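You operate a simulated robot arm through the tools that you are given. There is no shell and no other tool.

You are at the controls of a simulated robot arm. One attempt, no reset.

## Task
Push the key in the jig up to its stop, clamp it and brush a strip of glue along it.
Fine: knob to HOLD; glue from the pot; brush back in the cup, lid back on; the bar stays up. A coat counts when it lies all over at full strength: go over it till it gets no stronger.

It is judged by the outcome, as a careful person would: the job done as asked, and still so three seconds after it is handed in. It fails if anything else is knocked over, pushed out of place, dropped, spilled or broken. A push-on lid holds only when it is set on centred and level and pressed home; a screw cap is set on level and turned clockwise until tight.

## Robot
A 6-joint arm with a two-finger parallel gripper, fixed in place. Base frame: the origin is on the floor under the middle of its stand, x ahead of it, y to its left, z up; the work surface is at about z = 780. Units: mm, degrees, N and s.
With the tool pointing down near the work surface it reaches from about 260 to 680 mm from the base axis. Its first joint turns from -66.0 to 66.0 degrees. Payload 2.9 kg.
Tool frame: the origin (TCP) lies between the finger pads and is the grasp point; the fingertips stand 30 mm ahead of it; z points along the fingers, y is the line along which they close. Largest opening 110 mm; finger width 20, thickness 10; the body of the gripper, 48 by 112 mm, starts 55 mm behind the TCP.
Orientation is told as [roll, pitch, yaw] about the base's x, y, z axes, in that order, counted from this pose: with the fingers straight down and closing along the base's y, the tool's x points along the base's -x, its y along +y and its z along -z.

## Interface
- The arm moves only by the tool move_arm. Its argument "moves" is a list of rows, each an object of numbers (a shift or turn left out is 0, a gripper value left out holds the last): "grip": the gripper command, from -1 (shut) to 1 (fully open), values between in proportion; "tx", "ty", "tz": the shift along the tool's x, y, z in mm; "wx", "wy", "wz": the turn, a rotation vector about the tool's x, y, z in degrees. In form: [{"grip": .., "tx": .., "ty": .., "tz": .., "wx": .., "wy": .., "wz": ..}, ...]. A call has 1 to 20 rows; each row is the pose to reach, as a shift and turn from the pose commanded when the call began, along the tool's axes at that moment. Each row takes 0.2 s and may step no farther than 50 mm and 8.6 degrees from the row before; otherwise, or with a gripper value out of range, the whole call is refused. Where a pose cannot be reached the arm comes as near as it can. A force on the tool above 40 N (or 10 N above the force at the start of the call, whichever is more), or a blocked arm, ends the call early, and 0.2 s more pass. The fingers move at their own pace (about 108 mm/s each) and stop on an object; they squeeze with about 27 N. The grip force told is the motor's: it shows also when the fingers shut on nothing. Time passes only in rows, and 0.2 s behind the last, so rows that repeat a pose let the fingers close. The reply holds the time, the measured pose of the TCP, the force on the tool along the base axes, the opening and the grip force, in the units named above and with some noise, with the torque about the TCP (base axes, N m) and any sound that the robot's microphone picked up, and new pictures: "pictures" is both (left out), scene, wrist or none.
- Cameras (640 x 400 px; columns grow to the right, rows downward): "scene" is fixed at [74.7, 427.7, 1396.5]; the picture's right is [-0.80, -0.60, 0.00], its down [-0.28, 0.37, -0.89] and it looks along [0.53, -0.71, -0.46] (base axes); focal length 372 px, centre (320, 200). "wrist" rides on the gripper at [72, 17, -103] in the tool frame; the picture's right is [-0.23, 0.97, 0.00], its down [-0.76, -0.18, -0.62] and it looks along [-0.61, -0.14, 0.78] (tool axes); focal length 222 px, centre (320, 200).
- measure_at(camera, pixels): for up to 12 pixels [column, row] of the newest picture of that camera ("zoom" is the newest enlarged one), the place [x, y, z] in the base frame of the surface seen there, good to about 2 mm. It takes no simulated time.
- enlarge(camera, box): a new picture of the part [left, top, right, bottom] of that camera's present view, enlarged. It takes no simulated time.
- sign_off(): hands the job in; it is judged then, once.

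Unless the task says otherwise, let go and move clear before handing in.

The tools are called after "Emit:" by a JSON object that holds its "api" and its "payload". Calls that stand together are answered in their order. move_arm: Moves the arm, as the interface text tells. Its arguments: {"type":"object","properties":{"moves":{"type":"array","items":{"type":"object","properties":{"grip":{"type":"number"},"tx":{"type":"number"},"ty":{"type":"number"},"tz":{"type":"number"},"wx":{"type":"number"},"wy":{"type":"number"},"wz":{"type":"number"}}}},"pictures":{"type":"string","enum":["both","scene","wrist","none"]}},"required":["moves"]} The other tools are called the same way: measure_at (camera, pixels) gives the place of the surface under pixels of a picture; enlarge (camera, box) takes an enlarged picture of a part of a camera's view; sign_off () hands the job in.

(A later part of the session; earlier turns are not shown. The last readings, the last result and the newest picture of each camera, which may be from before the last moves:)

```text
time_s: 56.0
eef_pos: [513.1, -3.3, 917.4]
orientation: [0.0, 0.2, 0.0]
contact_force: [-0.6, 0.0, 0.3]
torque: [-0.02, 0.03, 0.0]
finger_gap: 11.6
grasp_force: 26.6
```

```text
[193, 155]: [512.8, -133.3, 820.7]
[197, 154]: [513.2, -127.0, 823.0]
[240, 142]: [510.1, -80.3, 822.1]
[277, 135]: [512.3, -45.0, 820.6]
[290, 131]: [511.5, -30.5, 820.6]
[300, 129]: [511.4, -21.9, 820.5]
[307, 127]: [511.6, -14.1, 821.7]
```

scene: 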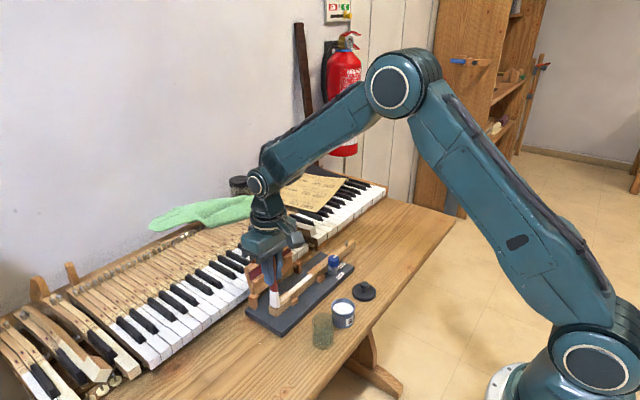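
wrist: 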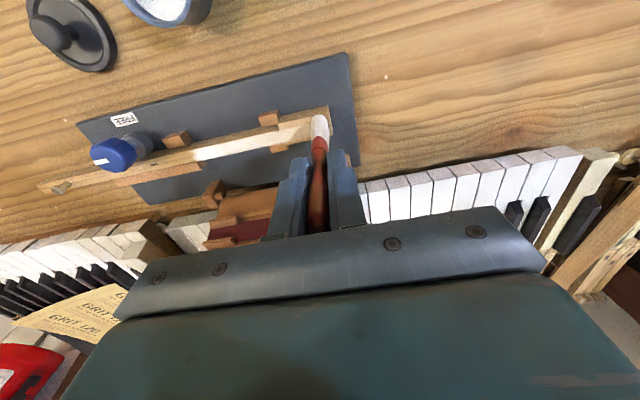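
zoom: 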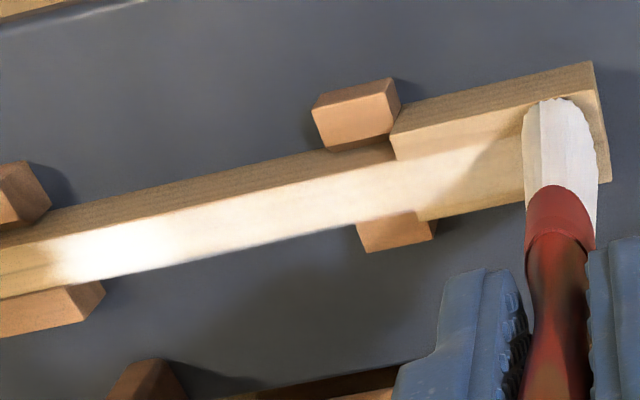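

The film runs from about y=-135 to the head, thinning toward the head where the force fell to zero. I'll press 0.6 mm more and go over it again, to y≈-145 and back.

Emit:
{"api": "move_arm", "payload": {"moves": [{"tz": 0.7}, {"tz": 0.7, "ty": -14}, {"tz": 0.7, "ty": -28}, {"tz": 0.7, "ty": -42}, {"tz": 0.7, "ty": -56}, {"tz": 0.7, "ty": -70}, {"tz": 0.7, "ty": -84}, {"tz": 0.7, "ty": -98}, {"tz": 0.7, "ty": -112}, {"tz": 0.7, "ty": -126}, {"tz": 0.7, "ty": -140}, {"tz": 0.7, "ty": -126}, {"tz": 0.7, "ty": -112}, {"tz": 0.7, "ty": -98}, {"tz": 0.7, "ty": -84}, {"tz": 0.7, "ty": -70}, {"tz": 0.7, "ty": -56}, {"tz": 0.7, "ty": -42}, {"tz": 0.7, "ty": -28}, {"tz": 0.7, "ty": -14}]}}

Emit:
{"api": "enlarge", "payload": {"camera": "wrist", "box": [180, 80, 380, 200]}}

Emit:
{"api": "enlarge", "payload": {"camera": "scene", "box": [260, 220, 370, 320]}}

```text
time_s: 60.2
eef_pos: [514.0, -16.7, 917.3]
orientation: [0.0, 0.0, 0.0]
contact_force: [-0.5, -0.1, -0.8]
torque: [-0.01, -0.02, 0.04]
finger_gap: 11.9
grasp_force: 26.9
```

scene: 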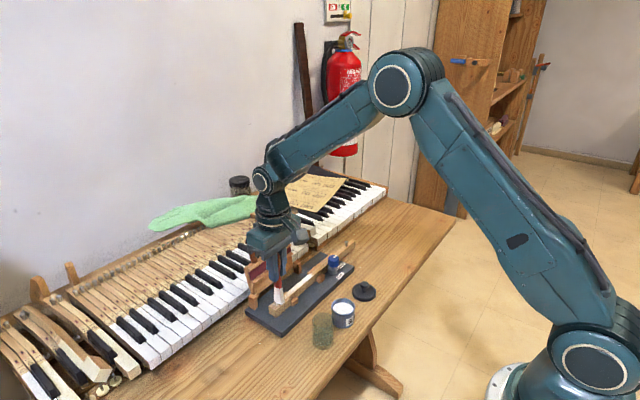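
wrist: 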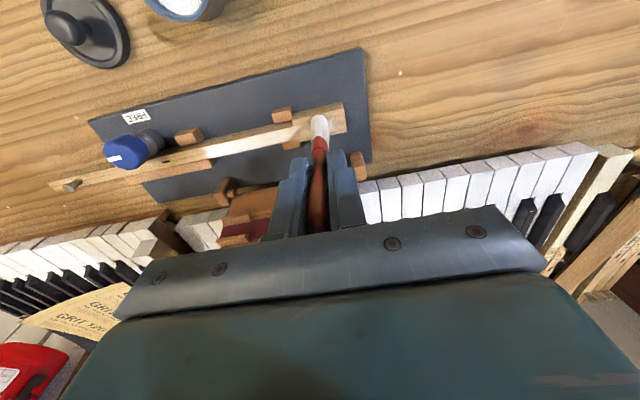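

```text
3.20 times, centred on (280, 140) of wrist
```

zoom: 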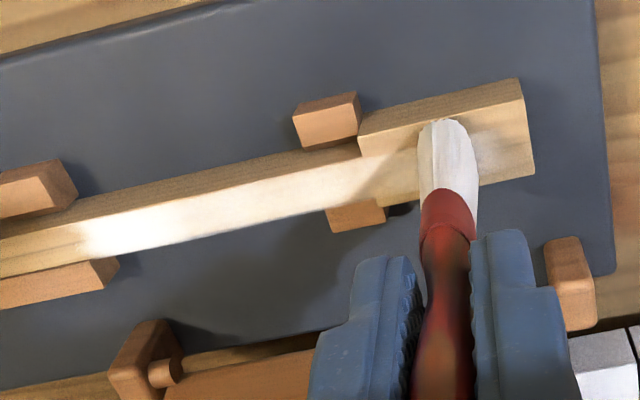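

```text
4.00 times, centred on (315, 270) of scene
```

zoom: 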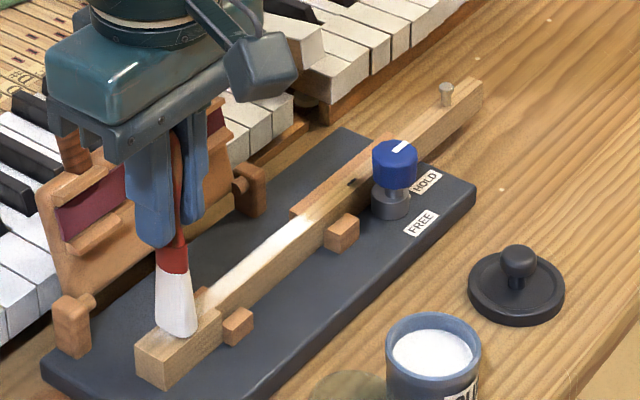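

The force reads about zero here, so the brush isn't touching at the head; it may have slipped up slightly. I'll lower in half-millimetre steps to find contact.

Emit:
{"api": "move_arm", "payload": {"moves": [{"tz": 0.5}, {"tz": 1}, {"tz": 1.5}], "pictures": "none"}}

```text
time_s: 61.0
eef_pos: [513.9, -18.1, 915.7]
orientation: [0.0, 0.1, 0.0]
contact_force: [0.0, 0.9, -0.5]
torque: [0.0, 0.01, -0.01]
finger_gap: 11.8
grasp_force: 27.1
```

Emit:
{"api": "move_arm", "payload": {"moves": [{"tz": 0.5}, {"tz": 1}, {"tz": 1.5}, {"tz": 2}], "pictures": "wrist"}}

Emit:
{"api": "enlarge", "payload": {"camera": "wrist", "box": [180, 80, 380, 200]}}

```text
time_s: 62.0
eef_pos: [515.2, -17.2, 915.0]
orientation: [0.1, -0.2, 0.0]
contact_force: [-3.6, -0.1, 20.2]
torque: [-0.01, 0.31, 0.01]
finger_gap: 11.9
grasp_force: 26.8
```

wrist: 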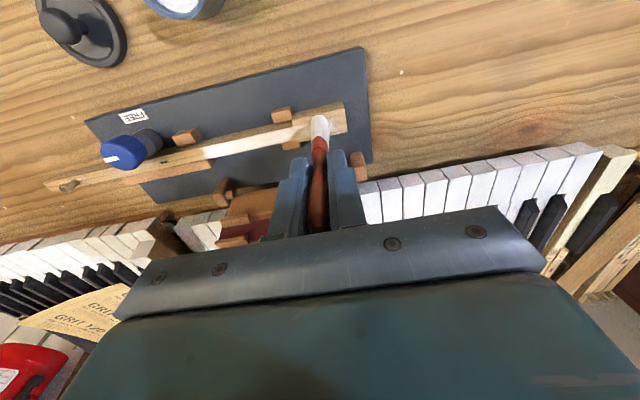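

```text
3.20 times, centred on (280, 140) of wrist
```

zoom: 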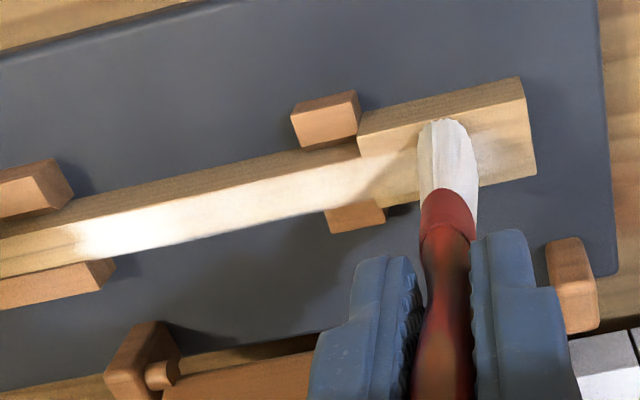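

Contact came back at about z=915 (20 N), so the earlier strokes partly lost touch. I'll ease to a moderate force and stroke in shorter runs, watching the force.

Emit:
{"api": "move_arm", "payload": {"moves": [{"tz": -0.5}, {"tz": -0.5, "ty": 7}, {"tz": -0.5, "ty": 14}, {"tz": -0.5, "ty": 7}, {"tz": -0.5, "ty": 0}, {"tz": -0.5, "ty": -10}], "pictures": "wrist"}}

Emit:
{"api": "enlarge", "payload": {"camera": "wrist", "box": [180, 80, 380, 200]}}

```text
time_s: 63.4
eef_pos: [514.2, -27.2, 914.9]
orientation: [0.0, 0.0, 0.2]
contact_force: [0.0, 7.9, 21.2]
torque: [0.7, 0.02, 0.03]
finger_gap: 12.0
grasp_force: 26.6
```

wrist: 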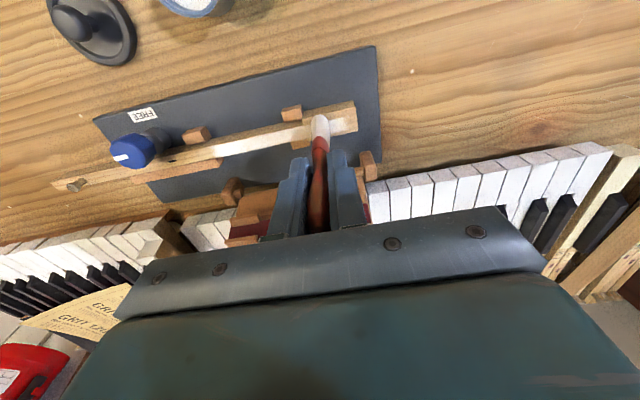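

```text
3.20 times, centred on (280, 140) of wrist
```

zoom: 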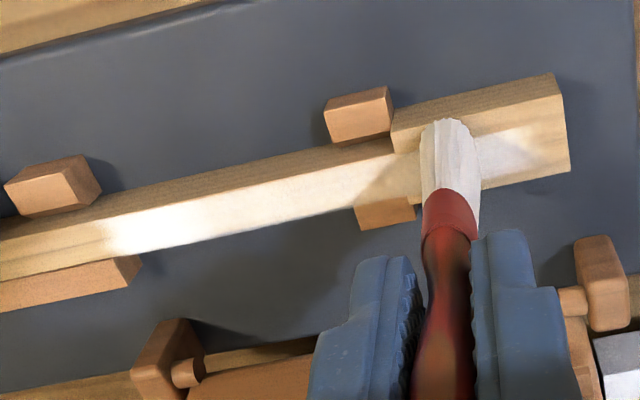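

Glue now shows on the head too (wrist zoom 510,155), so contact is good. I'll stroke along the body toward the knob at slightly lower pressure.

Emit:
{"api": "move_arm", "payload": {"moves": [{"tz": -0.4, "ty": -8}, {"tz": -0.4, "ty": -18}, {"tz": -0.4, "ty": -28}, {"tz": -0.4, "ty": -38}, {"tz": -0.4, "ty": -48}, {"tz": -0.4, "ty": -58}], "pictures": "none"}}

```text
time_s: 64.8
eef_pos: [513.4, -85.2, 914.3]
orientation: [0.0, 0.1, 0.0]
contact_force: [-0.4, -0.2, 0.5]
torque: [-0.01, 0.02, -0.01]
finger_gap: 11.8
grasp_force: 26.6
```

The force is zero again at y≈-85, so the brush may have slid or tilted in the grip. I'll look at it closely.

Emit:
{"api": "move_arm", "payload": {"moves": [{"tz": 0}]}}

Emit:
{"api": "enlarge", "payload": {"camera": "scene", "box": [270, 215, 350, 305]}}

Emit:
{"api": "enlarge", "payload": {"camera": "wrist", "box": [200, 80, 440, 240]}}

```text
time_s: 65.2
eef_pos: [512.8, -85.2, 913.5]
orientation: [0.0, 0.0, 0.0]
contact_force: [1.2, -0.5, -0.4]
torque: [-0.01, -0.01, -0.01]
finger_gap: 11.9
grasp_force: 27.4
```

scene: 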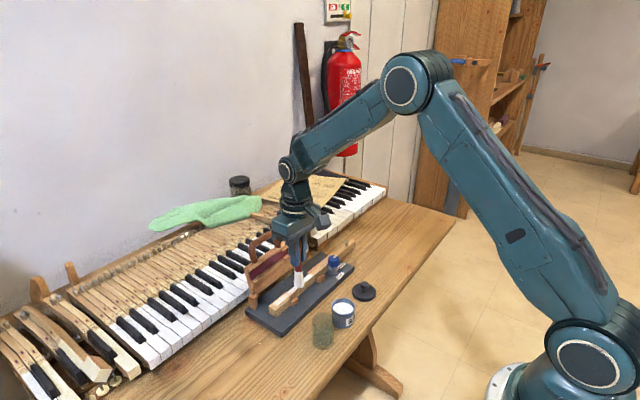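
wrist: 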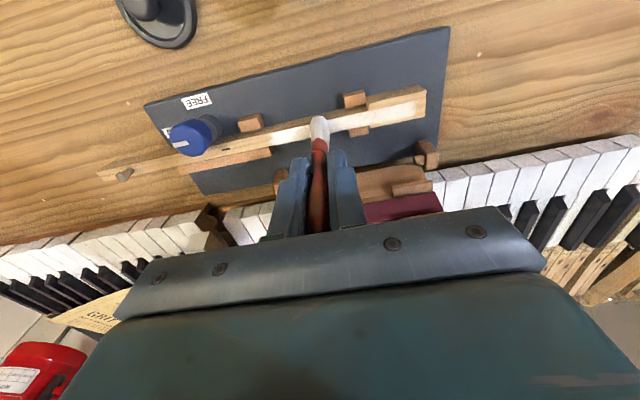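

```text
4.44 times, centred on (310, 260) of scene
```

zoom: 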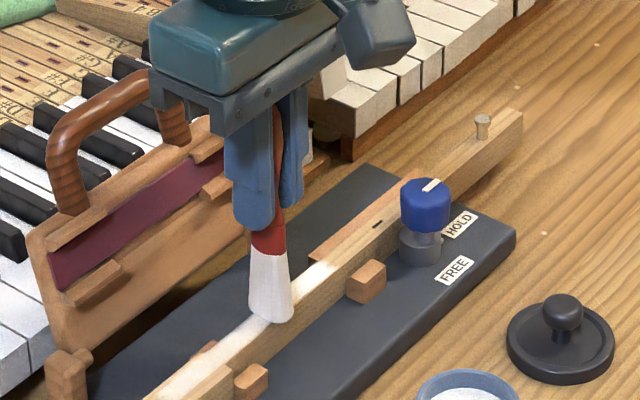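

```text
2.50 times, centred on (320, 160) of wrist
```

zoom: 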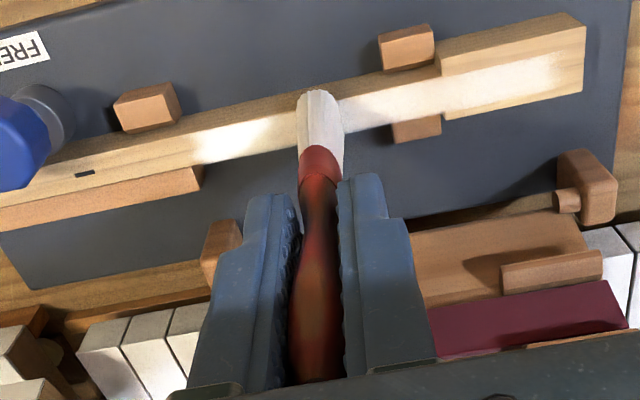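

The brush has slid a few mm up in the grip under the ~20 N presses, so I must work with less force. I'll find light contact here in small steps.

Emit:
{"api": "move_arm", "payload": {"moves": [{"tz": 0.4}, {"tz": 0.8}, {"tz": 0.8}], "pictures": "none"}}

```text
time_s: 66.0
eef_pos: [512.2, -85.3, 913.8]
orientation: [0.0, 0.0, -0.1]
contact_force: [0.0, 0.0, -0.4]
torque: [0.01, 0.01, 0.02]
finger_gap: 11.9
grasp_force: 26.9
```

Emit:
{"api": "move_arm", "payload": {"moves": [{"tz": 0.4}, {"tz": 0.8}, {"tz": 0.8}], "pictures": "none"}}

```text
time_s: 66.8
eef_pos: [513.4, -86.1, 913.1]
orientation: [-0.1, -0.1, 0.0]
contact_force: [0.6, -0.1, 1.3]
torque: [0.01, 0.0, 0.01]
finger_gap: 11.9
grasp_force: 27.0
```

Emit:
{"api": "move_arm", "payload": {"moves": [{"tz": 0.3}, {"tz": 0.5}, {"tz": 0.5}], "pictures": "none"}}

```text
time_s: 67.6
eef_pos: [513.4, -85.1, 912.5]
orientation: [0.0, -0.1, 0.0]
contact_force: [2.0, 1.1, 4.7]
torque: [0.05, -0.07, 0.0]
finger_gap: 11.9
grasp_force: 27.5
```

Light contact is made (4.7 N). I'll stroke toward the knob with this setting and check the force at the end.

Emit:
{"api": "move_arm", "payload": {"moves": [{"ty": -8}, {"ty": -16}, {"ty": -24}, {"ty": -32}, {"ty": -40}], "pictures": "wrist"}}

Emit:
{"api": "enlarge", "payload": {"camera": "wrist", "box": [180, 80, 420, 220]}}

```text
time_s: 68.8
eef_pos: [513.8, -124.9, 912.4]
orientation: [0.0, -0.1, 0.1]
contact_force: [-0.4, 4.1, 10.2]
torque: [0.4, 0.03, 0.0]
finger_gap: 12.0
grasp_force: 26.9
```

wrist: 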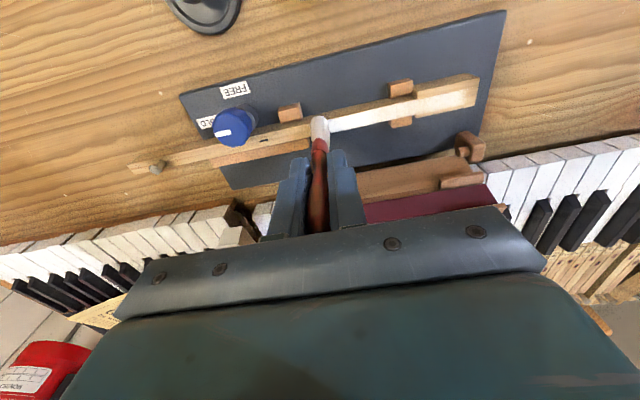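

```text
2.67 times, centred on (300, 150) of wrist
```

zoom: 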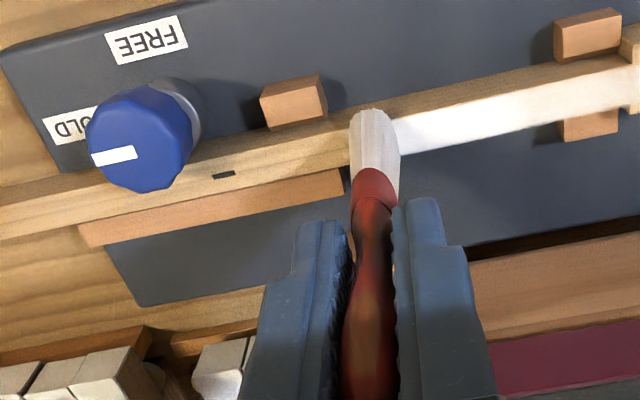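

Contact held (10 N) and the film behind the brush is solid white (wrist zoom 480,120). I'll carry on toward the knob.

Emit:
{"api": "move_arm", "payload": {"moves": [{"ty": -8}, {"ty": -16}, {"ty": -24}, {"ty": -32}, {"ty": -40}, {"ty": -47}], "pictures": "wrist"}}

Emit:
{"api": "enlarge", "payload": {"camera": "wrist", "box": [180, 80, 420, 220]}}

```text
time_s: 70.2
eef_pos: [513.3, -171.3, 913.1]
orientation: [0.1, -0.1, 0.1]
contact_force: [0.0, 6.8, 7.7]
torque: [0.63, 0.0, -0.04]
finger_gap: 12.0
grasp_force: 27.2
```

wrist: 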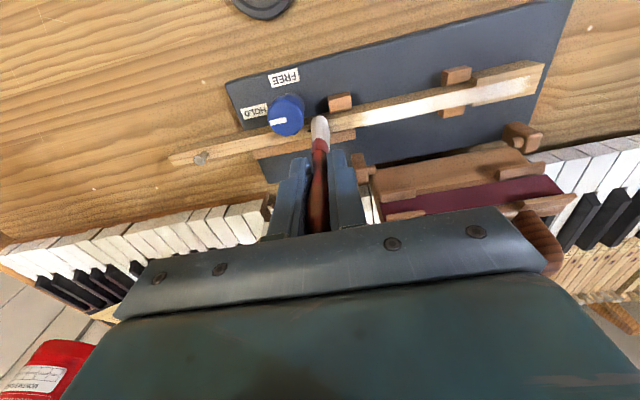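

```text
2.67 times, centred on (300, 150) of wrist
```

zoom: 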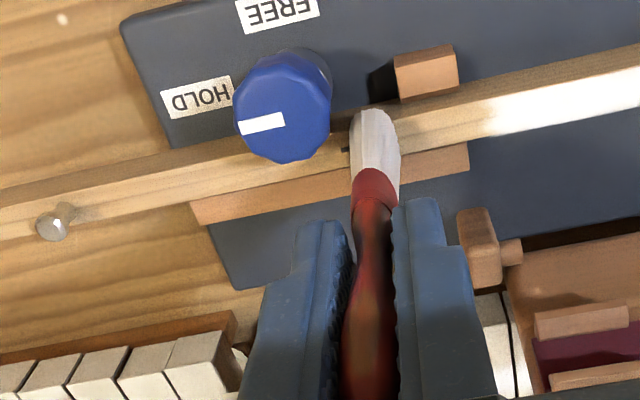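

Even with 7.7 N contact here the white stops at about zoom (490,110), so the strip ends near y≈-136. The brush looks less loaded, so I'll lift and go back to the pot.

Emit:
{"api": "move_arm", "payload": {"moves": [{"tz": -20}, {"tz": -50}, {"tz": -52, "tx": 20, "ty": 14}, {"tz": -52, "tx": 45, "ty": 31}, {"tz": -52, "tx": 70, "ty": 49}, {"tz": -52, "tx": 95, "ty": 66}, {"tz": -52, "tx": 119.5, "ty": 83}, {"tz": -52, "tx": 119.5, "ty": 83}]}}

Emit:
{"api": "enlarge", "payload": {"camera": "scene", "box": [260, 220, 390, 340]}}

Emit:
{"api": "enlarge", "payload": {"camera": "wrist", "box": [200, 60, 440, 220]}}

```text
time_s: 72.0
eef_pos: [394.8, -88.6, 965.2]
orientation: [0.0, 0.0, 0.0]
contact_force: [1.0, -0.1, 0.5]
torque: [-0.01, -0.02, -0.02]
finger_gap: 11.8
grasp_force: 27.1
```

scene: 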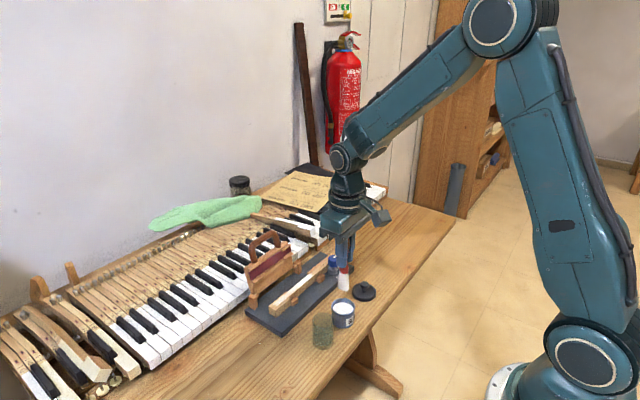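
wrist: 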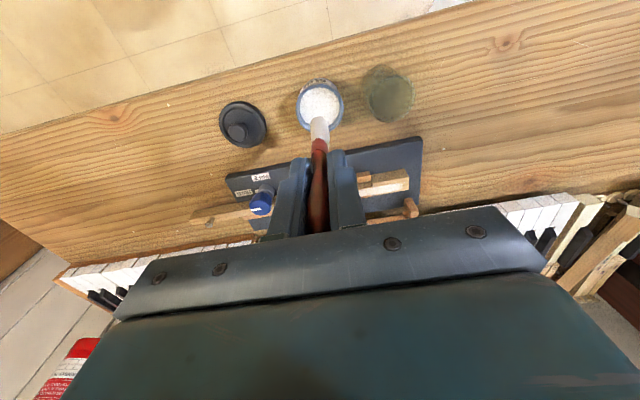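

```text
3.33 times, centred on (325, 280) of scene
```

zoom: 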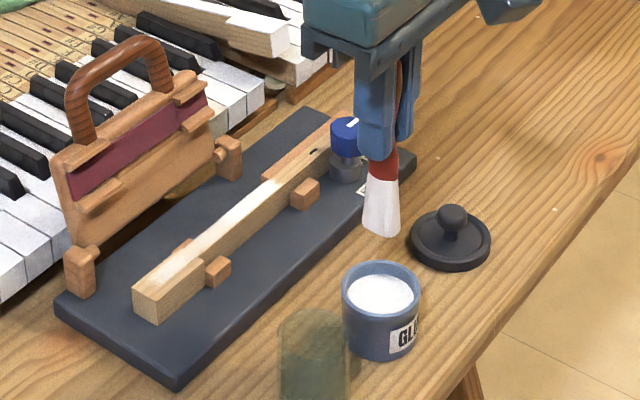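

```text
2.50 times, centred on (320, 140) of wrist
```

zoom: 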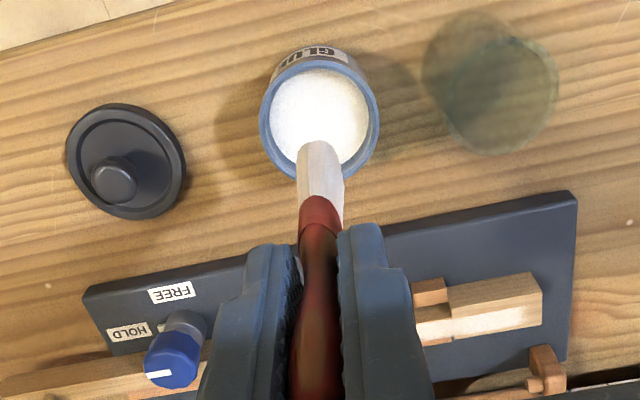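

The strip now runs from on the head (scene zoom 150,282) to about (285,188), a bit weaker on the head. I'll zoom on the key before dipping again.

Emit:
{"api": "enlarge", "payload": {"camera": "scene", "box": [295, 255, 345, 320]}}

Emit:
{"api": "measure_at", "payload": {"camera": "zoom", "pixels": [[80, 285], [115, 260], [150, 250], [60, 265], [100, 310], [270, 130], [330, 80], [300, 100]]}}

```text
6.15 times, centred on (320, 288) of scene
```

zoom: 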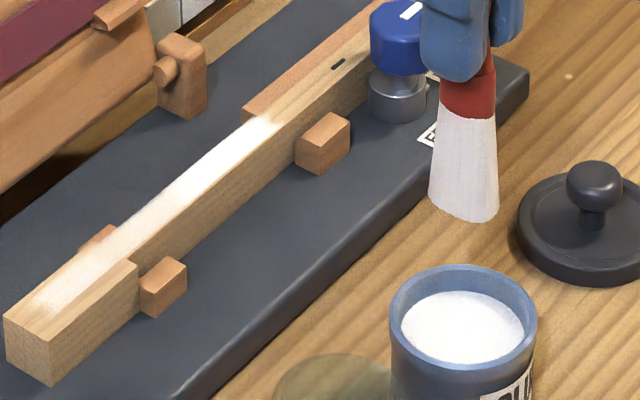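

```text
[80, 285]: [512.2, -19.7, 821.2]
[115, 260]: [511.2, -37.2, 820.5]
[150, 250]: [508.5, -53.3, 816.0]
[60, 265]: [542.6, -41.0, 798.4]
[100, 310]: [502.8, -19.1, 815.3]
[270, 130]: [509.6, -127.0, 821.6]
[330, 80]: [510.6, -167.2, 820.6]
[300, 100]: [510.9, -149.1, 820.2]
```

The strip spans about y=-133 to -6 and is about 14 wide on the head. I'll dip again, just a few mm into the glue this time.

Emit:
{"api": "move_arm", "payload": {"moves": [{"tz": 25}, {"tz": 45}, {"tz": 56}, {"tz": 61}, {"tz": 64}, {"tz": 64}], "pictures": "scene"}}

Emit:
{"api": "enlarge", "payload": {"camera": "scene", "box": [300, 250, 390, 340]}}

```text
time_s: 73.4
eef_pos: [393.2, -89.1, 899.7]
orientation: [0.1, 0.0, 0.0]
contact_force: [0.3, 0.0, 0.2]
torque: [0.01, 0.02, -0.02]
finger_gap: 11.7
grasp_force: 27.3
```

scene: 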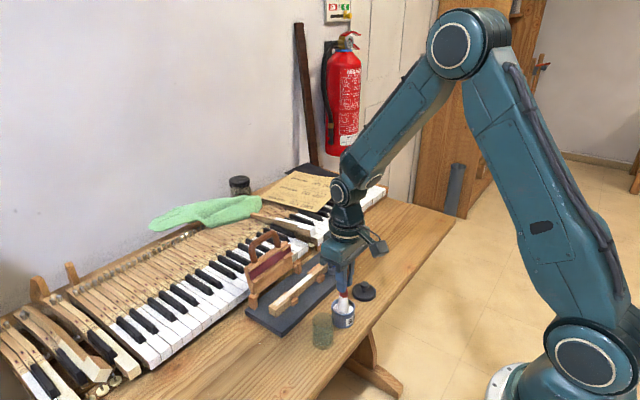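

```text
4.44 times, centred on (345, 295) of scene
```

zoom: 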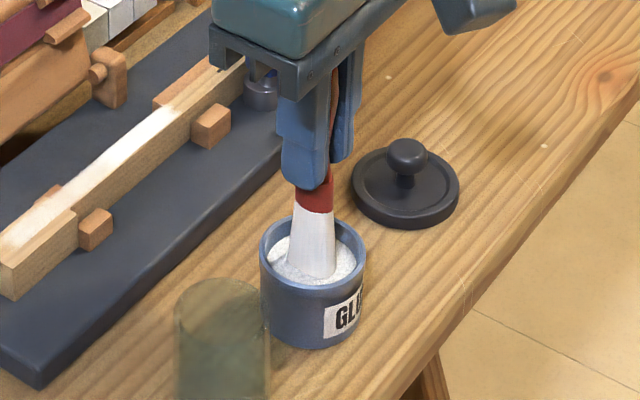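

The tip is in the glue with no force. I'll go 2 mm deeper, wait a moment, then lift out and carry it over the strip's far end (y≈-128).

Emit:
{"api": "move_arm", "payload": {"moves": [{"tz": 2}, {"tz": 2}, {"tz": 2}, {"tz": -10}, {"tz": -25}, {"tz": -45}, {"tz": -64}, {"tz": -64}], "pictures": "scene"}}

Emit:
{"api": "enlarge", "payload": {"camera": "scene", "box": [300, 250, 390, 340]}}

```text
time_s: 75.2
eef_pos: [394.2, -91.4, 965.4]
orientation: [-0.1, 0.0, 0.0]
contact_force: [0.5, 0.0, -0.3]
torque: [0.05, 0.01, -0.01]
finger_gap: 11.9
grasp_force: 26.9
```

scene: 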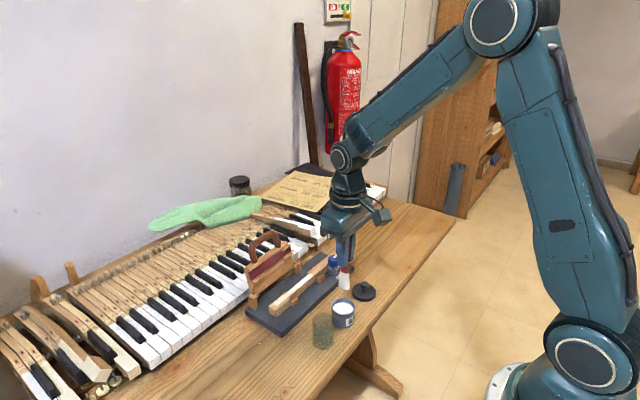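

```text
4.44 times, centred on (345, 295) of scene
```

zoom: 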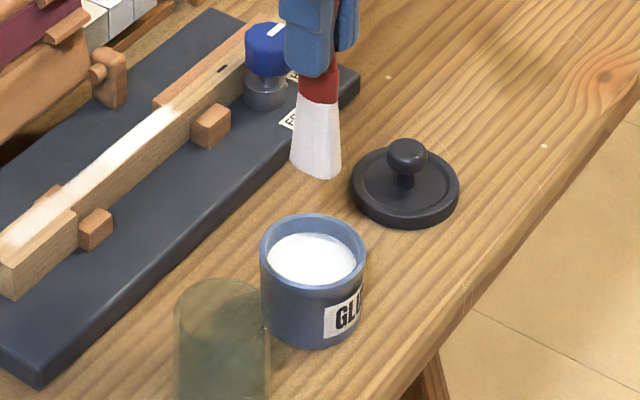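

The bristles are freshly loaded with no drip. I'll carry it over the head at about y=-8 and lower to just above the surface.

Emit:
{"api": "move_arm", "payload": {"moves": [{"tx": -25, "ty": 16}, {"tx": -50, "ty": 33}, {"tx": -75, "ty": 50}, {"tx": -100, "ty": 66}, {"tx": -119.5, "ty": 80}, {"tx": -119.5, "ty": 80, "tz": 20}, {"tx": -119.5, "ty": 80, "tz": 40}, {"tx": -119.5, "ty": 80, "tz": 49}, {"tx": -119.5, "ty": 80, "tz": 51}, {"tx": -119.5, "ty": 80, "tz": 51}], "pictures": "wrist"}}

Emit:
{"api": "enlarge", "payload": {"camera": "wrist", "box": [140, 80, 380, 220]}}

```text
time_s: 77.4
eef_pos: [513.2, -9.9, 914.1]
orientation: [0.0, 0.0, 0.0]
contact_force: [-0.4, 0.9, -0.8]
torque: [0.02, -0.03, -0.01]
finger_gap: 12.0
grasp_force: 27.1
```

wrist: 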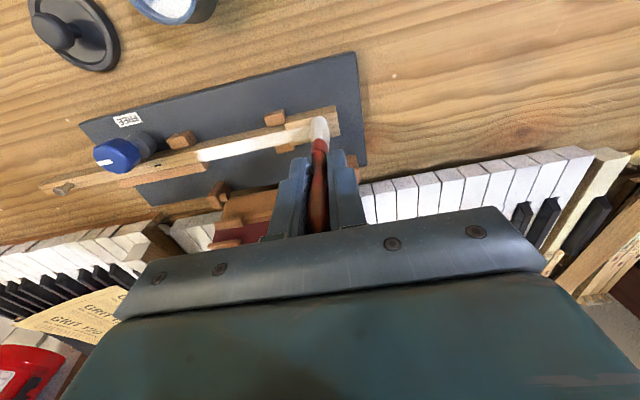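

```text
2.67 times, centred on (260, 150) of wrist
```

zoom: 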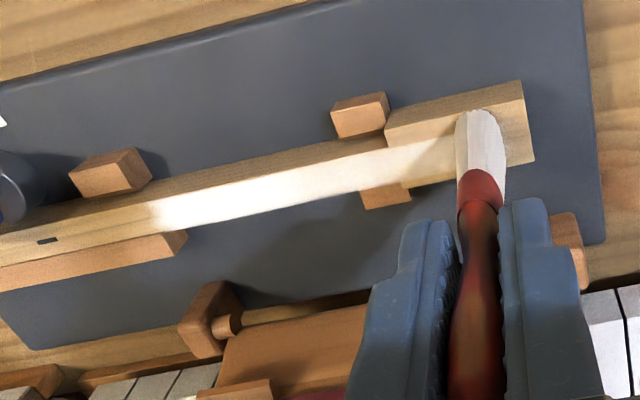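

The tip is just above the head. I'll lower in small steps to light contact.

Emit:
{"api": "move_arm", "payload": {"moves": [{"tz": 0.4}, {"tz": 0.8}, {"tz": 0.8}], "pictures": "none"}}

```text
time_s: 78.2
eef_pos: [513.6, -10.6, 912.5]
orientation: [-0.1, 0.0, 0.0]
contact_force: [0.2, 0.4, -0.7]
torque: [0.0, 0.01, -0.01]
finger_gap: 11.8
grasp_force: 27.2
```

Emit:
{"api": "move_arm", "payload": {"moves": [{"tz": 0.4}, {"tz": 0.8}, {"tz": 0.8}], "pictures": "none"}}

```text
time_s: 79.0
eef_pos: [513.8, -9.0, 913.5]
orientation: [0.0, -0.1, 0.0]
contact_force: [-1.6, -1.0, 6.9]
torque: [-0.09, 0.1, 0.0]
finger_gap: 12.0
grasp_force: 27.1
```

Contact is 6.9 N. I'll brush the head to its end, then run the length toward -y.

Emit:
{"api": "move_arm", "payload": {"moves": [{"ty": 5}, {"ty": 8}, {"ty": 2}, {"ty": -6}, {"ty": -14}, {"ty": -22}, {"ty": -30}], "pictures": "wrist"}}

Emit:
{"api": "enlarge", "payload": {"camera": "wrist", "box": [140, 80, 420, 220]}}

```text
time_s: 80.6
eef_pos: [514.1, -35.8, 912.2]
orientation: [0.2, 0.0, 0.5]
contact_force: [0.2, 18.7, 19.5]
torque: [1.62, 0.03, 0.0]
finger_gap: 12.5
grasp_force: 26.7
```

wrist: 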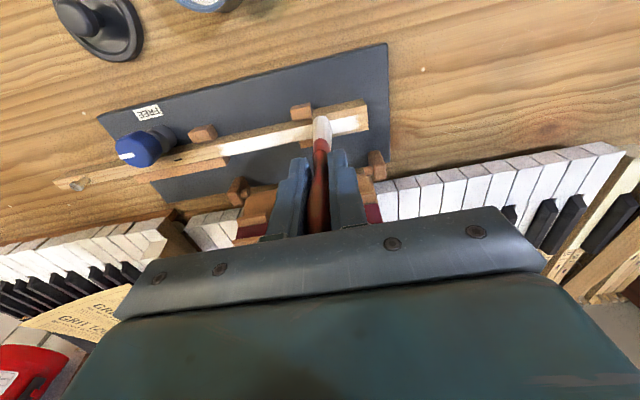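

```text
2.29 times, centred on (280, 150) of wrist
```

zoom: 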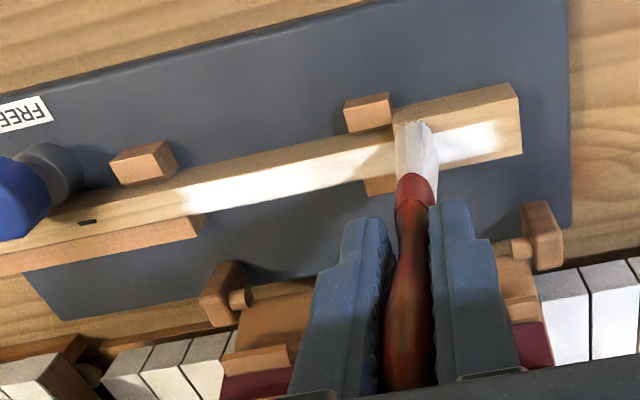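

The bristles caught at the shoulder (19 N along y): the body stands a little higher than the head, a small step at y≈-42. I'll lift off, step over it, and check the brush.

Emit:
{"api": "move_arm", "payload": {"moves": [{"tz": -2}, {"tz": -5}, {"tz": -8}, {"tz": -8}]}}

Emit:
{"api": "enlarge", "payload": {"camera": "wrist", "box": [140, 80, 420, 240]}}

Emit:
{"api": "enlarge", "payload": {"camera": "scene", "box": [260, 220, 350, 310]}}

```text
time_s: 81.6
eef_pos: [514.0, -39.7, 918.9]
orientation: [-0.1, 0.0, -0.1]
contact_force: [-0.7, -0.2, 0.0]
torque: [-0.01, -0.01, 0.01]
finger_gap: 11.9
grasp_force: 26.8
```

scene: 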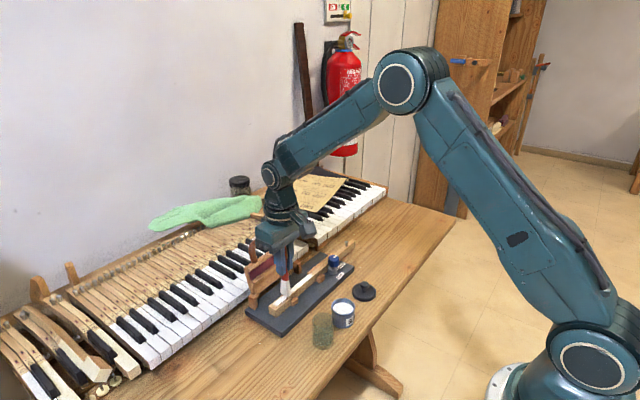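
wrist: 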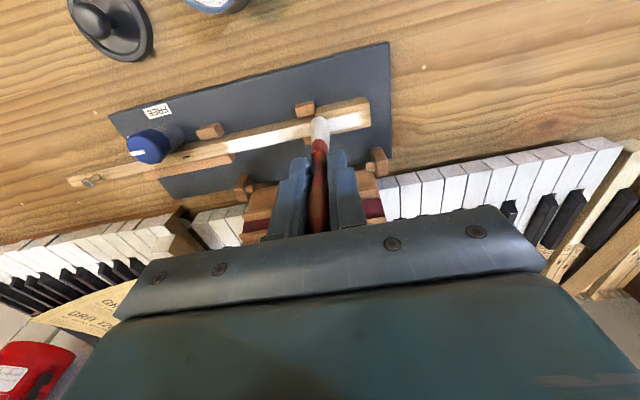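

```text
2.29 times, centred on (280, 160) of wrist
```

zoom: 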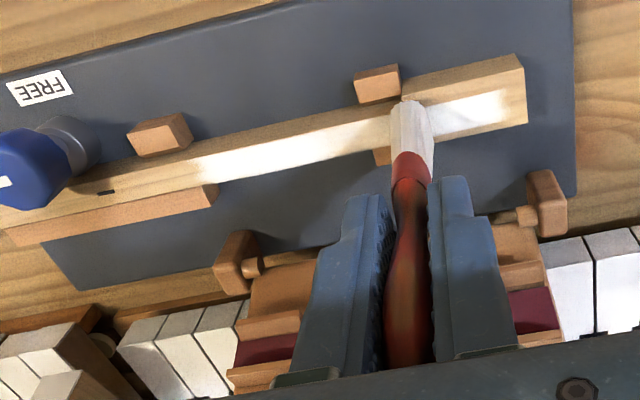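

```text
4.44 times, centred on (305, 265) of scene
```

zoom: 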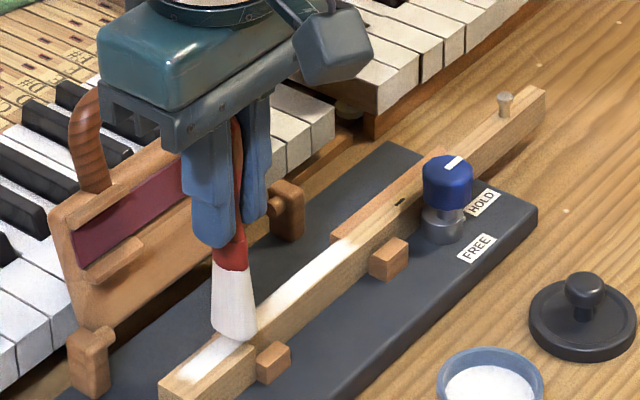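

The head part of the strip is now fully white (wrist zoom 465,115). I'll move past the step to y≈-50 and find light contact on the body.

Emit:
{"api": "move_arm", "payload": {"moves": [{"ty": -5}, {"ty": -10}, {"ty": -10, "tz": 4}, {"ty": -10, "tz": 6.2}, {"ty": -10, "tz": 6.6}, {"ty": -10, "tz": 6.6}], "pictures": "none"}}

```text
time_s: 83.0
eef_pos: [514.3, -49.2, 913.7]
orientation: [0.0, 0.0, 0.0]
contact_force: [-0.7, 0.2, -0.3]
torque: [0.01, 0.01, 0.0]
finger_gap: 11.9
grasp_force: 26.8
```

Emit:
{"api": "move_arm", "payload": {"moves": [{"tz": 0.4}, {"tz": 0.8}, {"tz": 0.8}], "pictures": "none"}}

```text
time_s: 83.8
eef_pos: [512.3, -50.0, 913.1]
orientation: [0.0, 0.0, 0.0]
contact_force: [0.1, -0.4, -0.1]
torque: [0.0, 0.01, -0.03]
finger_gap: 11.8
grasp_force: 26.8
```

Emit:
{"api": "move_arm", "payload": {"moves": [{"tz": 0.4}, {"tz": 0.8}, {"tz": 0.8}], "pictures": "none"}}

```text
time_s: 84.6
eef_pos: [513.9, -49.0, 912.9]
orientation: [0.0, 0.0, 0.0]
contact_force: [-2.0, -0.1, 3.6]
torque: [0.09, 0.12, 0.0]
finger_gap: 11.9
grasp_force: 26.9
```

Light contact, 3.6 N. I'll stroke the body to y≈-140 and back to y≈-50.

Emit:
{"api": "move_arm", "payload": {"moves": [{"tz": 0.2, "ty": -9}, {"tz": 0.2, "ty": -18}, {"tz": 0.2, "ty": -27}, {"tz": 0.2, "ty": -36}, {"tz": 0.2, "ty": -45}, {"tz": 0.2, "ty": -54}, {"tz": 0.2, "ty": -63}, {"tz": 0.2, "ty": -72}, {"tz": 0.2, "ty": -81}, {"tz": 0.2, "ty": -90}], "pictures": "wrist"}}

Emit:
{"api": "enlarge", "payload": {"camera": "wrist", "box": [240, 60, 520, 220]}}

```text
time_s: 86.8
eef_pos: [513.4, -139.6, 911.6]
orientation: [0.0, 0.0, 0.1]
contact_force: [-0.8, 1.7, 2.7]
torque: [0.12, 0.0, -0.01]
finger_gap: 11.7
grasp_force: 27.2
```

wrist: 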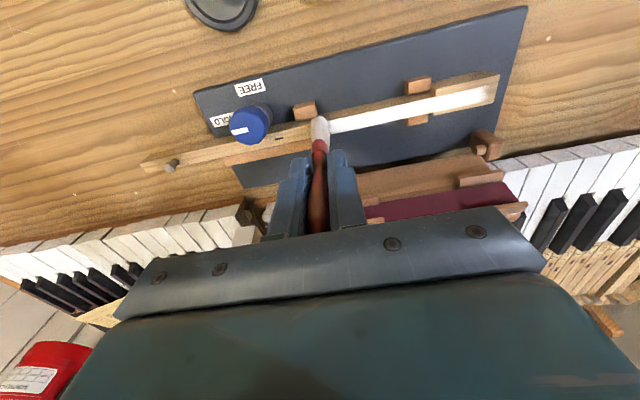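

```text
2.29 times, centred on (380, 140) of wrist
```

zoom: 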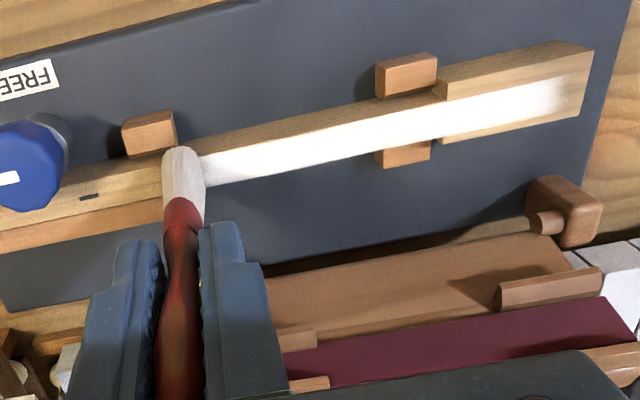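

The strip is now evenly white from (205,165) to the head (560,95). I'll go back over the body to y≈-50 for a second coat.

Emit:
{"api": "move_arm", "payload": {"moves": [{"tz": 0.3, "ty": 0}, {"tz": 0.3, "ty": 8}, {"tz": 0.3, "ty": 16}, {"tz": 0.3, "ty": 24}, {"tz": 0.3, "ty": 32}, {"tz": 0.3, "ty": 40}, {"tz": 0.3, "ty": 48}, {"tz": 0.3, "ty": 56}, {"tz": 0.3, "ty": 64}, {"tz": 0.3, "ty": 72}, {"tz": 0.3, "ty": 80}, {"tz": 0.3, "ty": 90}], "pictures": "wrist"}}

Emit:
{"api": "enlarge", "payload": {"camera": "wrist", "box": [160, 60, 440, 220]}}

```text
time_s: 89.4
eef_pos: [514.7, -50.5, 911.1]
orientation: [0.0, -0.1, -0.1]
contact_force: [-0.1, -6.6, 15.2]
torque: [-0.53, -0.03, 0.03]
finger_gap: 12.0
grasp_force: 27.1
```

wrist: 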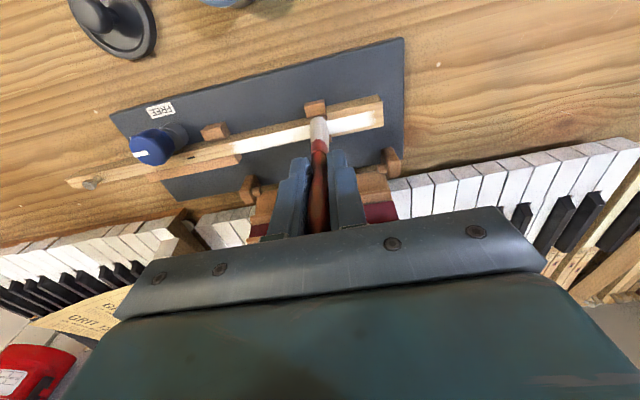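

```text
2.29 times, centred on (300, 140) of wrist
```

zoom: 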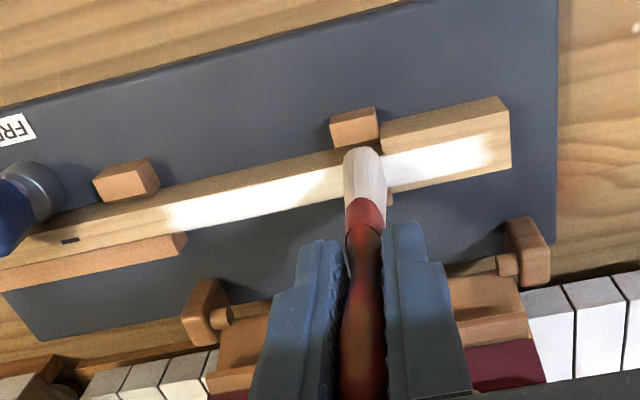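

The film looks even; force is 15 N. I'll continue onto the head (which is a little lower), then brush it to its end and back.

Emit:
{"api": "move_arm", "payload": {"moves": [{"tz": -0.3, "ty": 8}, {"tz": -0.3, "ty": 16}, {"tz": 0.3, "ty": 22}, {"tz": 0.5, "ty": 30}, {"tz": 0.5, "ty": 38}, {"tz": 0.5, "ty": 44}], "pictures": "none"}}

```text
time_s: 90.8
eef_pos: [513.3, -5.8, 909.9]
orientation: [-0.1, 0.0, 0.0]
contact_force: [-0.2, -4.0, 11.4]
torque: [-0.42, -0.06, 0.01]
finger_gap: 12.0
grasp_force: 27.2
```

Contact on the head is good (11 N). I'll work back and forth over the head, up to its end.

Emit:
{"api": "move_arm", "payload": {"moves": [{"ty": 4}, {"ty": 7}, {"ty": 2}, {"ty": -6}, {"ty": -14}, {"ty": -22}, {"ty": -28}, {"ty": -22}, {"ty": -14}, {"ty": -6}, {"ty": 2}, {"ty": 7}, {"ty": 0}, {"ty": -8}, {"ty": -16}, {"ty": -24}], "pictures": "wrist"}}

Emit:
{"api": "enlarge", "payload": {"camera": "wrist", "box": [160, 60, 440, 220]}}

```text
time_s: 94.2
eef_pos: [514.3, -29.5, 910.4]
orientation: [0.0, 0.0, 0.1]
contact_force: [-0.5, 3.4, 6.3]
torque: [0.24, 0.01, 0.0]
finger_gap: 11.8
grasp_force: 27.2
```

wrist: 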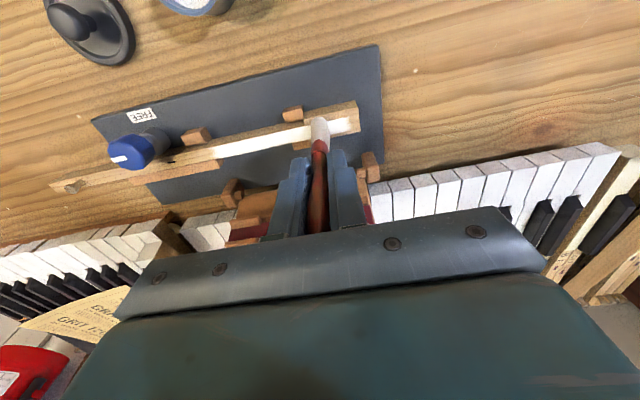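

```text
2.29 times, centred on (300, 140) of wrist
```

zoom: 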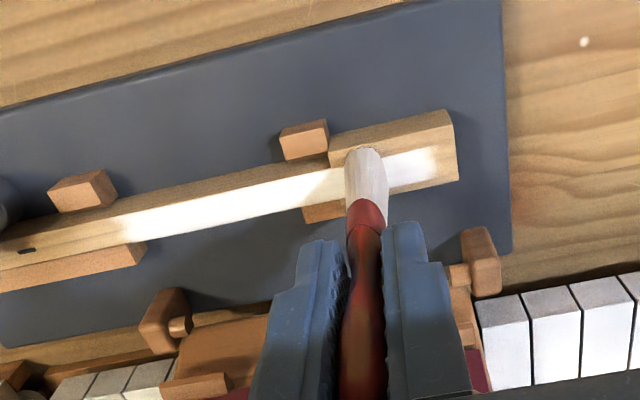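

The strip's head end stays at (438,160), so the strip stops a bit short of the key's end. I'll lift off and inspect the whole coat.

Emit:
{"api": "move_arm", "payload": {"moves": [{"tz": -5}, {"tz": -30}, {"tz": -60}, {"tz": -60, "tx": 30}, {"tz": -60, "tx": 70}, {"tz": -60, "tx": 119, "ty": -10}, {"tz": -60, "tx": 119, "ty": -40}, {"tz": -60, "tx": 119, "ty": -59}, {"tz": -60, "tx": 119, "ty": -59}]}}

Emit:
{"api": "enlarge", "payload": {"camera": "scene", "box": [290, 250, 350, 320]}}

Emit:
{"api": "enlarge", "payload": {"camera": "wrist", "box": [180, 60, 460, 220]}}

```text
time_s: 96.2
eef_pos: [393.4, -90.1, 971.4]
orientation: [-0.1, 0.0, 0.0]
contact_force: [-1.0, 0.6, -0.4]
torque: [-0.05, -0.03, 0.02]
finger_gap: 11.8
grasp_force: 27.1
```

scene: 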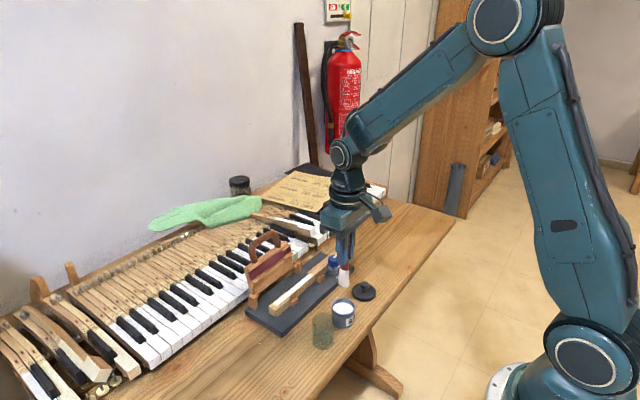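
wrist: 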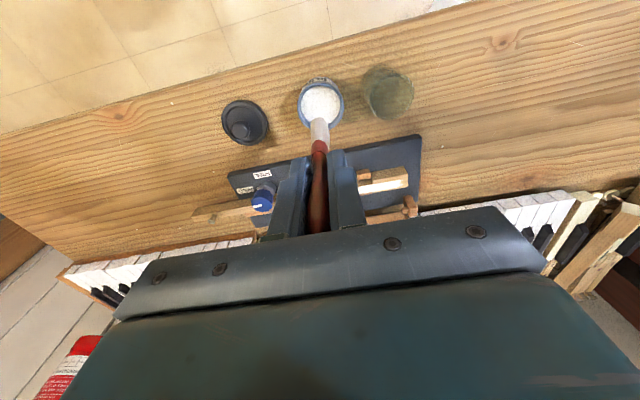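

```text
5.71 times, centred on (320, 285) of scene
```

zoom: 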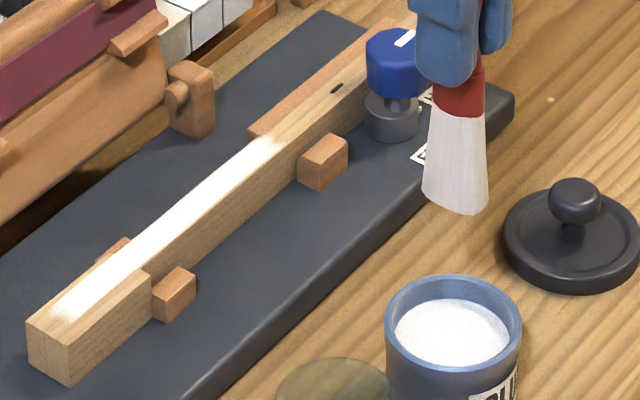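

```text
2.29 times, centred on (320, 140) of wrist
```

zoom: 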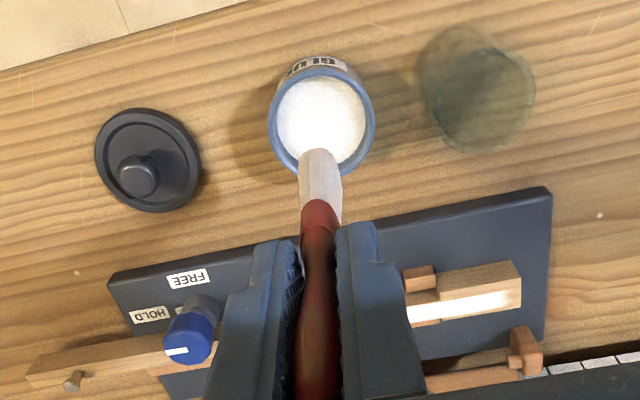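

The coat looks white along its whole length (scene zoom 65,305 to 275,142), slightly cream at the head end. I'll reload and go over it once more to see whether it gets any stronger.

Emit:
{"api": "move_arm", "payload": {"moves": [{"tz": 25}, {"tz": 45}, {"tz": 60}, {"tz": 67}, {"tz": 71}, {"tz": 74}, {"tz": 74}, {"tz": 74}, {"tz": 62}, {"tz": 45}, {"tz": 25}, {"tz": 0}, {"tz": 0}], "pictures": "scene"}}

Emit:
{"api": "enlarge", "payload": {"camera": "scene", "box": [300, 250, 390, 340]}}

```text
time_s: 99.0
eef_pos: [392.9, -88.1, 970.4]
orientation: [0.0, 0.0, 0.0]
contact_force: [-0.1, 0.1, -0.1]
torque: [-0.01, -0.04, 0.07]
finger_gap: 11.7
grasp_force: 26.6
```

scene: 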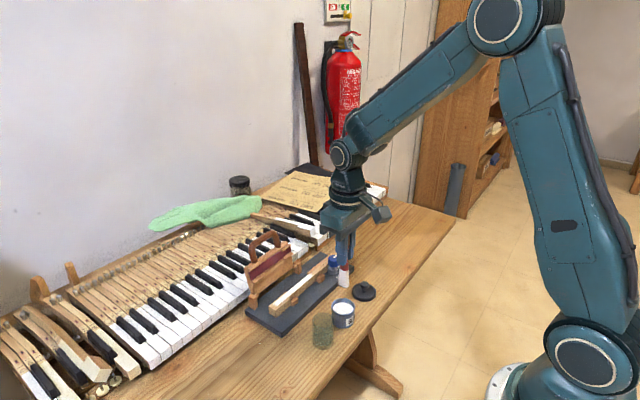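

```text
4.44 times, centred on (345, 295) of scene
```

zoom: 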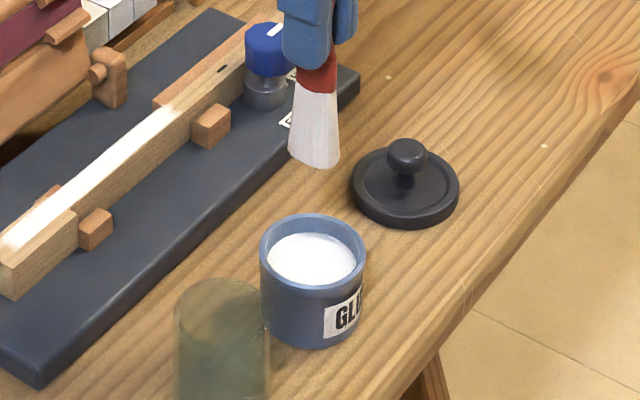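

The brush is reloaded and nothing has dripped. I'll bring it over the far end of the strip (y≈-133) and lower close to the surface.

Emit:
{"api": "move_arm", "payload": {"moves": [{"tx": -25, "ty": -9}, {"tx": -50, "ty": -18}, {"tx": -75, "ty": -27}, {"tx": -100, "ty": -36}, {"tx": -120.5, "ty": -45}, {"tx": -120.5, "ty": -45, "tz": 25}, {"tx": -120.5, "ty": -45, "tz": 48}, {"tx": -120.5, "ty": -45, "tz": 56}, {"tx": -120.5, "ty": -45, "tz": 58.4}, {"tx": -120.5, "ty": -45, "tz": 58.4}], "pictures": "wrist"}}

Emit:
{"api": "enlarge", "payload": {"camera": "wrist", "box": [240, 60, 520, 220]}}

```text
time_s: 101.2
eef_pos: [513.6, -132.2, 911.8]
orientation: [0.0, 0.0, 0.1]
contact_force: [0.2, -0.3, -1.3]
torque: [0.0, -0.01, -0.03]
finger_gap: 11.7
grasp_force: 27.3
```

wrist: 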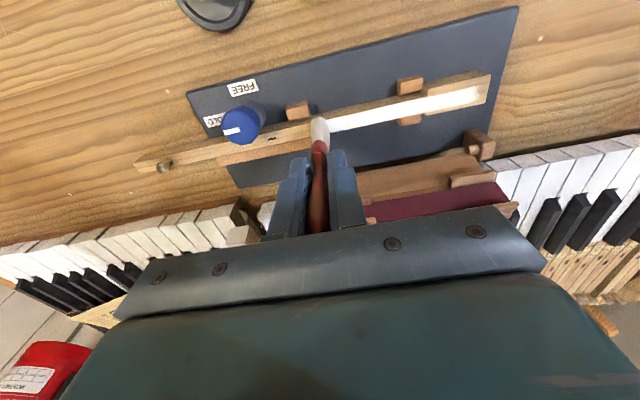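

```text
2.29 times, centred on (380, 140) of wrist
```

zoom: 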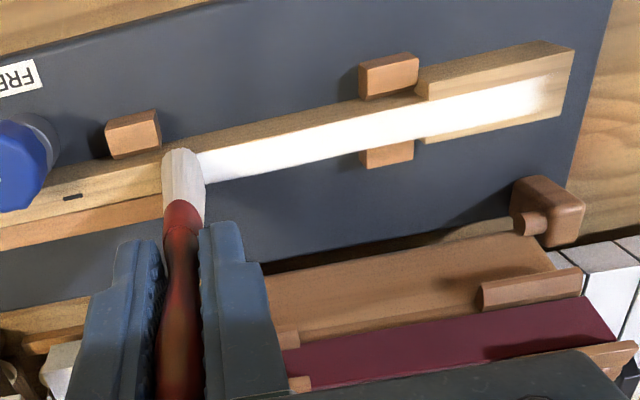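

The coat is an even white up to near the head end (zoom 545,95). I'll lower to light contact.

Emit:
{"api": "move_arm", "payload": {"moves": [{"tz": 0.4}, {"tz": 0.8}, {"tz": 0.8}], "pictures": "none"}}

```text
time_s: 102.0
eef_pos: [515.5, -134.3, 911.1]
orientation: [-0.1, 0.0, 0.0]
contact_force: [-1.5, 0.9, -0.5]
torque: [0.0, 0.03, 0.02]
finger_gap: 11.9
grasp_force: 26.7
```

Emit:
{"api": "move_arm", "payload": {"moves": [{"tz": 0.4}, {"tz": 0.7}, {"tz": 0.7}], "pictures": "none"}}

```text
time_s: 102.8
eef_pos: [514.9, -134.6, 910.9]
orientation: [0.0, 0.0, 0.0]
contact_force: [0.5, 1.6, 3.0]
torque: [0.04, -0.04, 0.01]
finger_gap: 11.8
grasp_force: 26.9
```

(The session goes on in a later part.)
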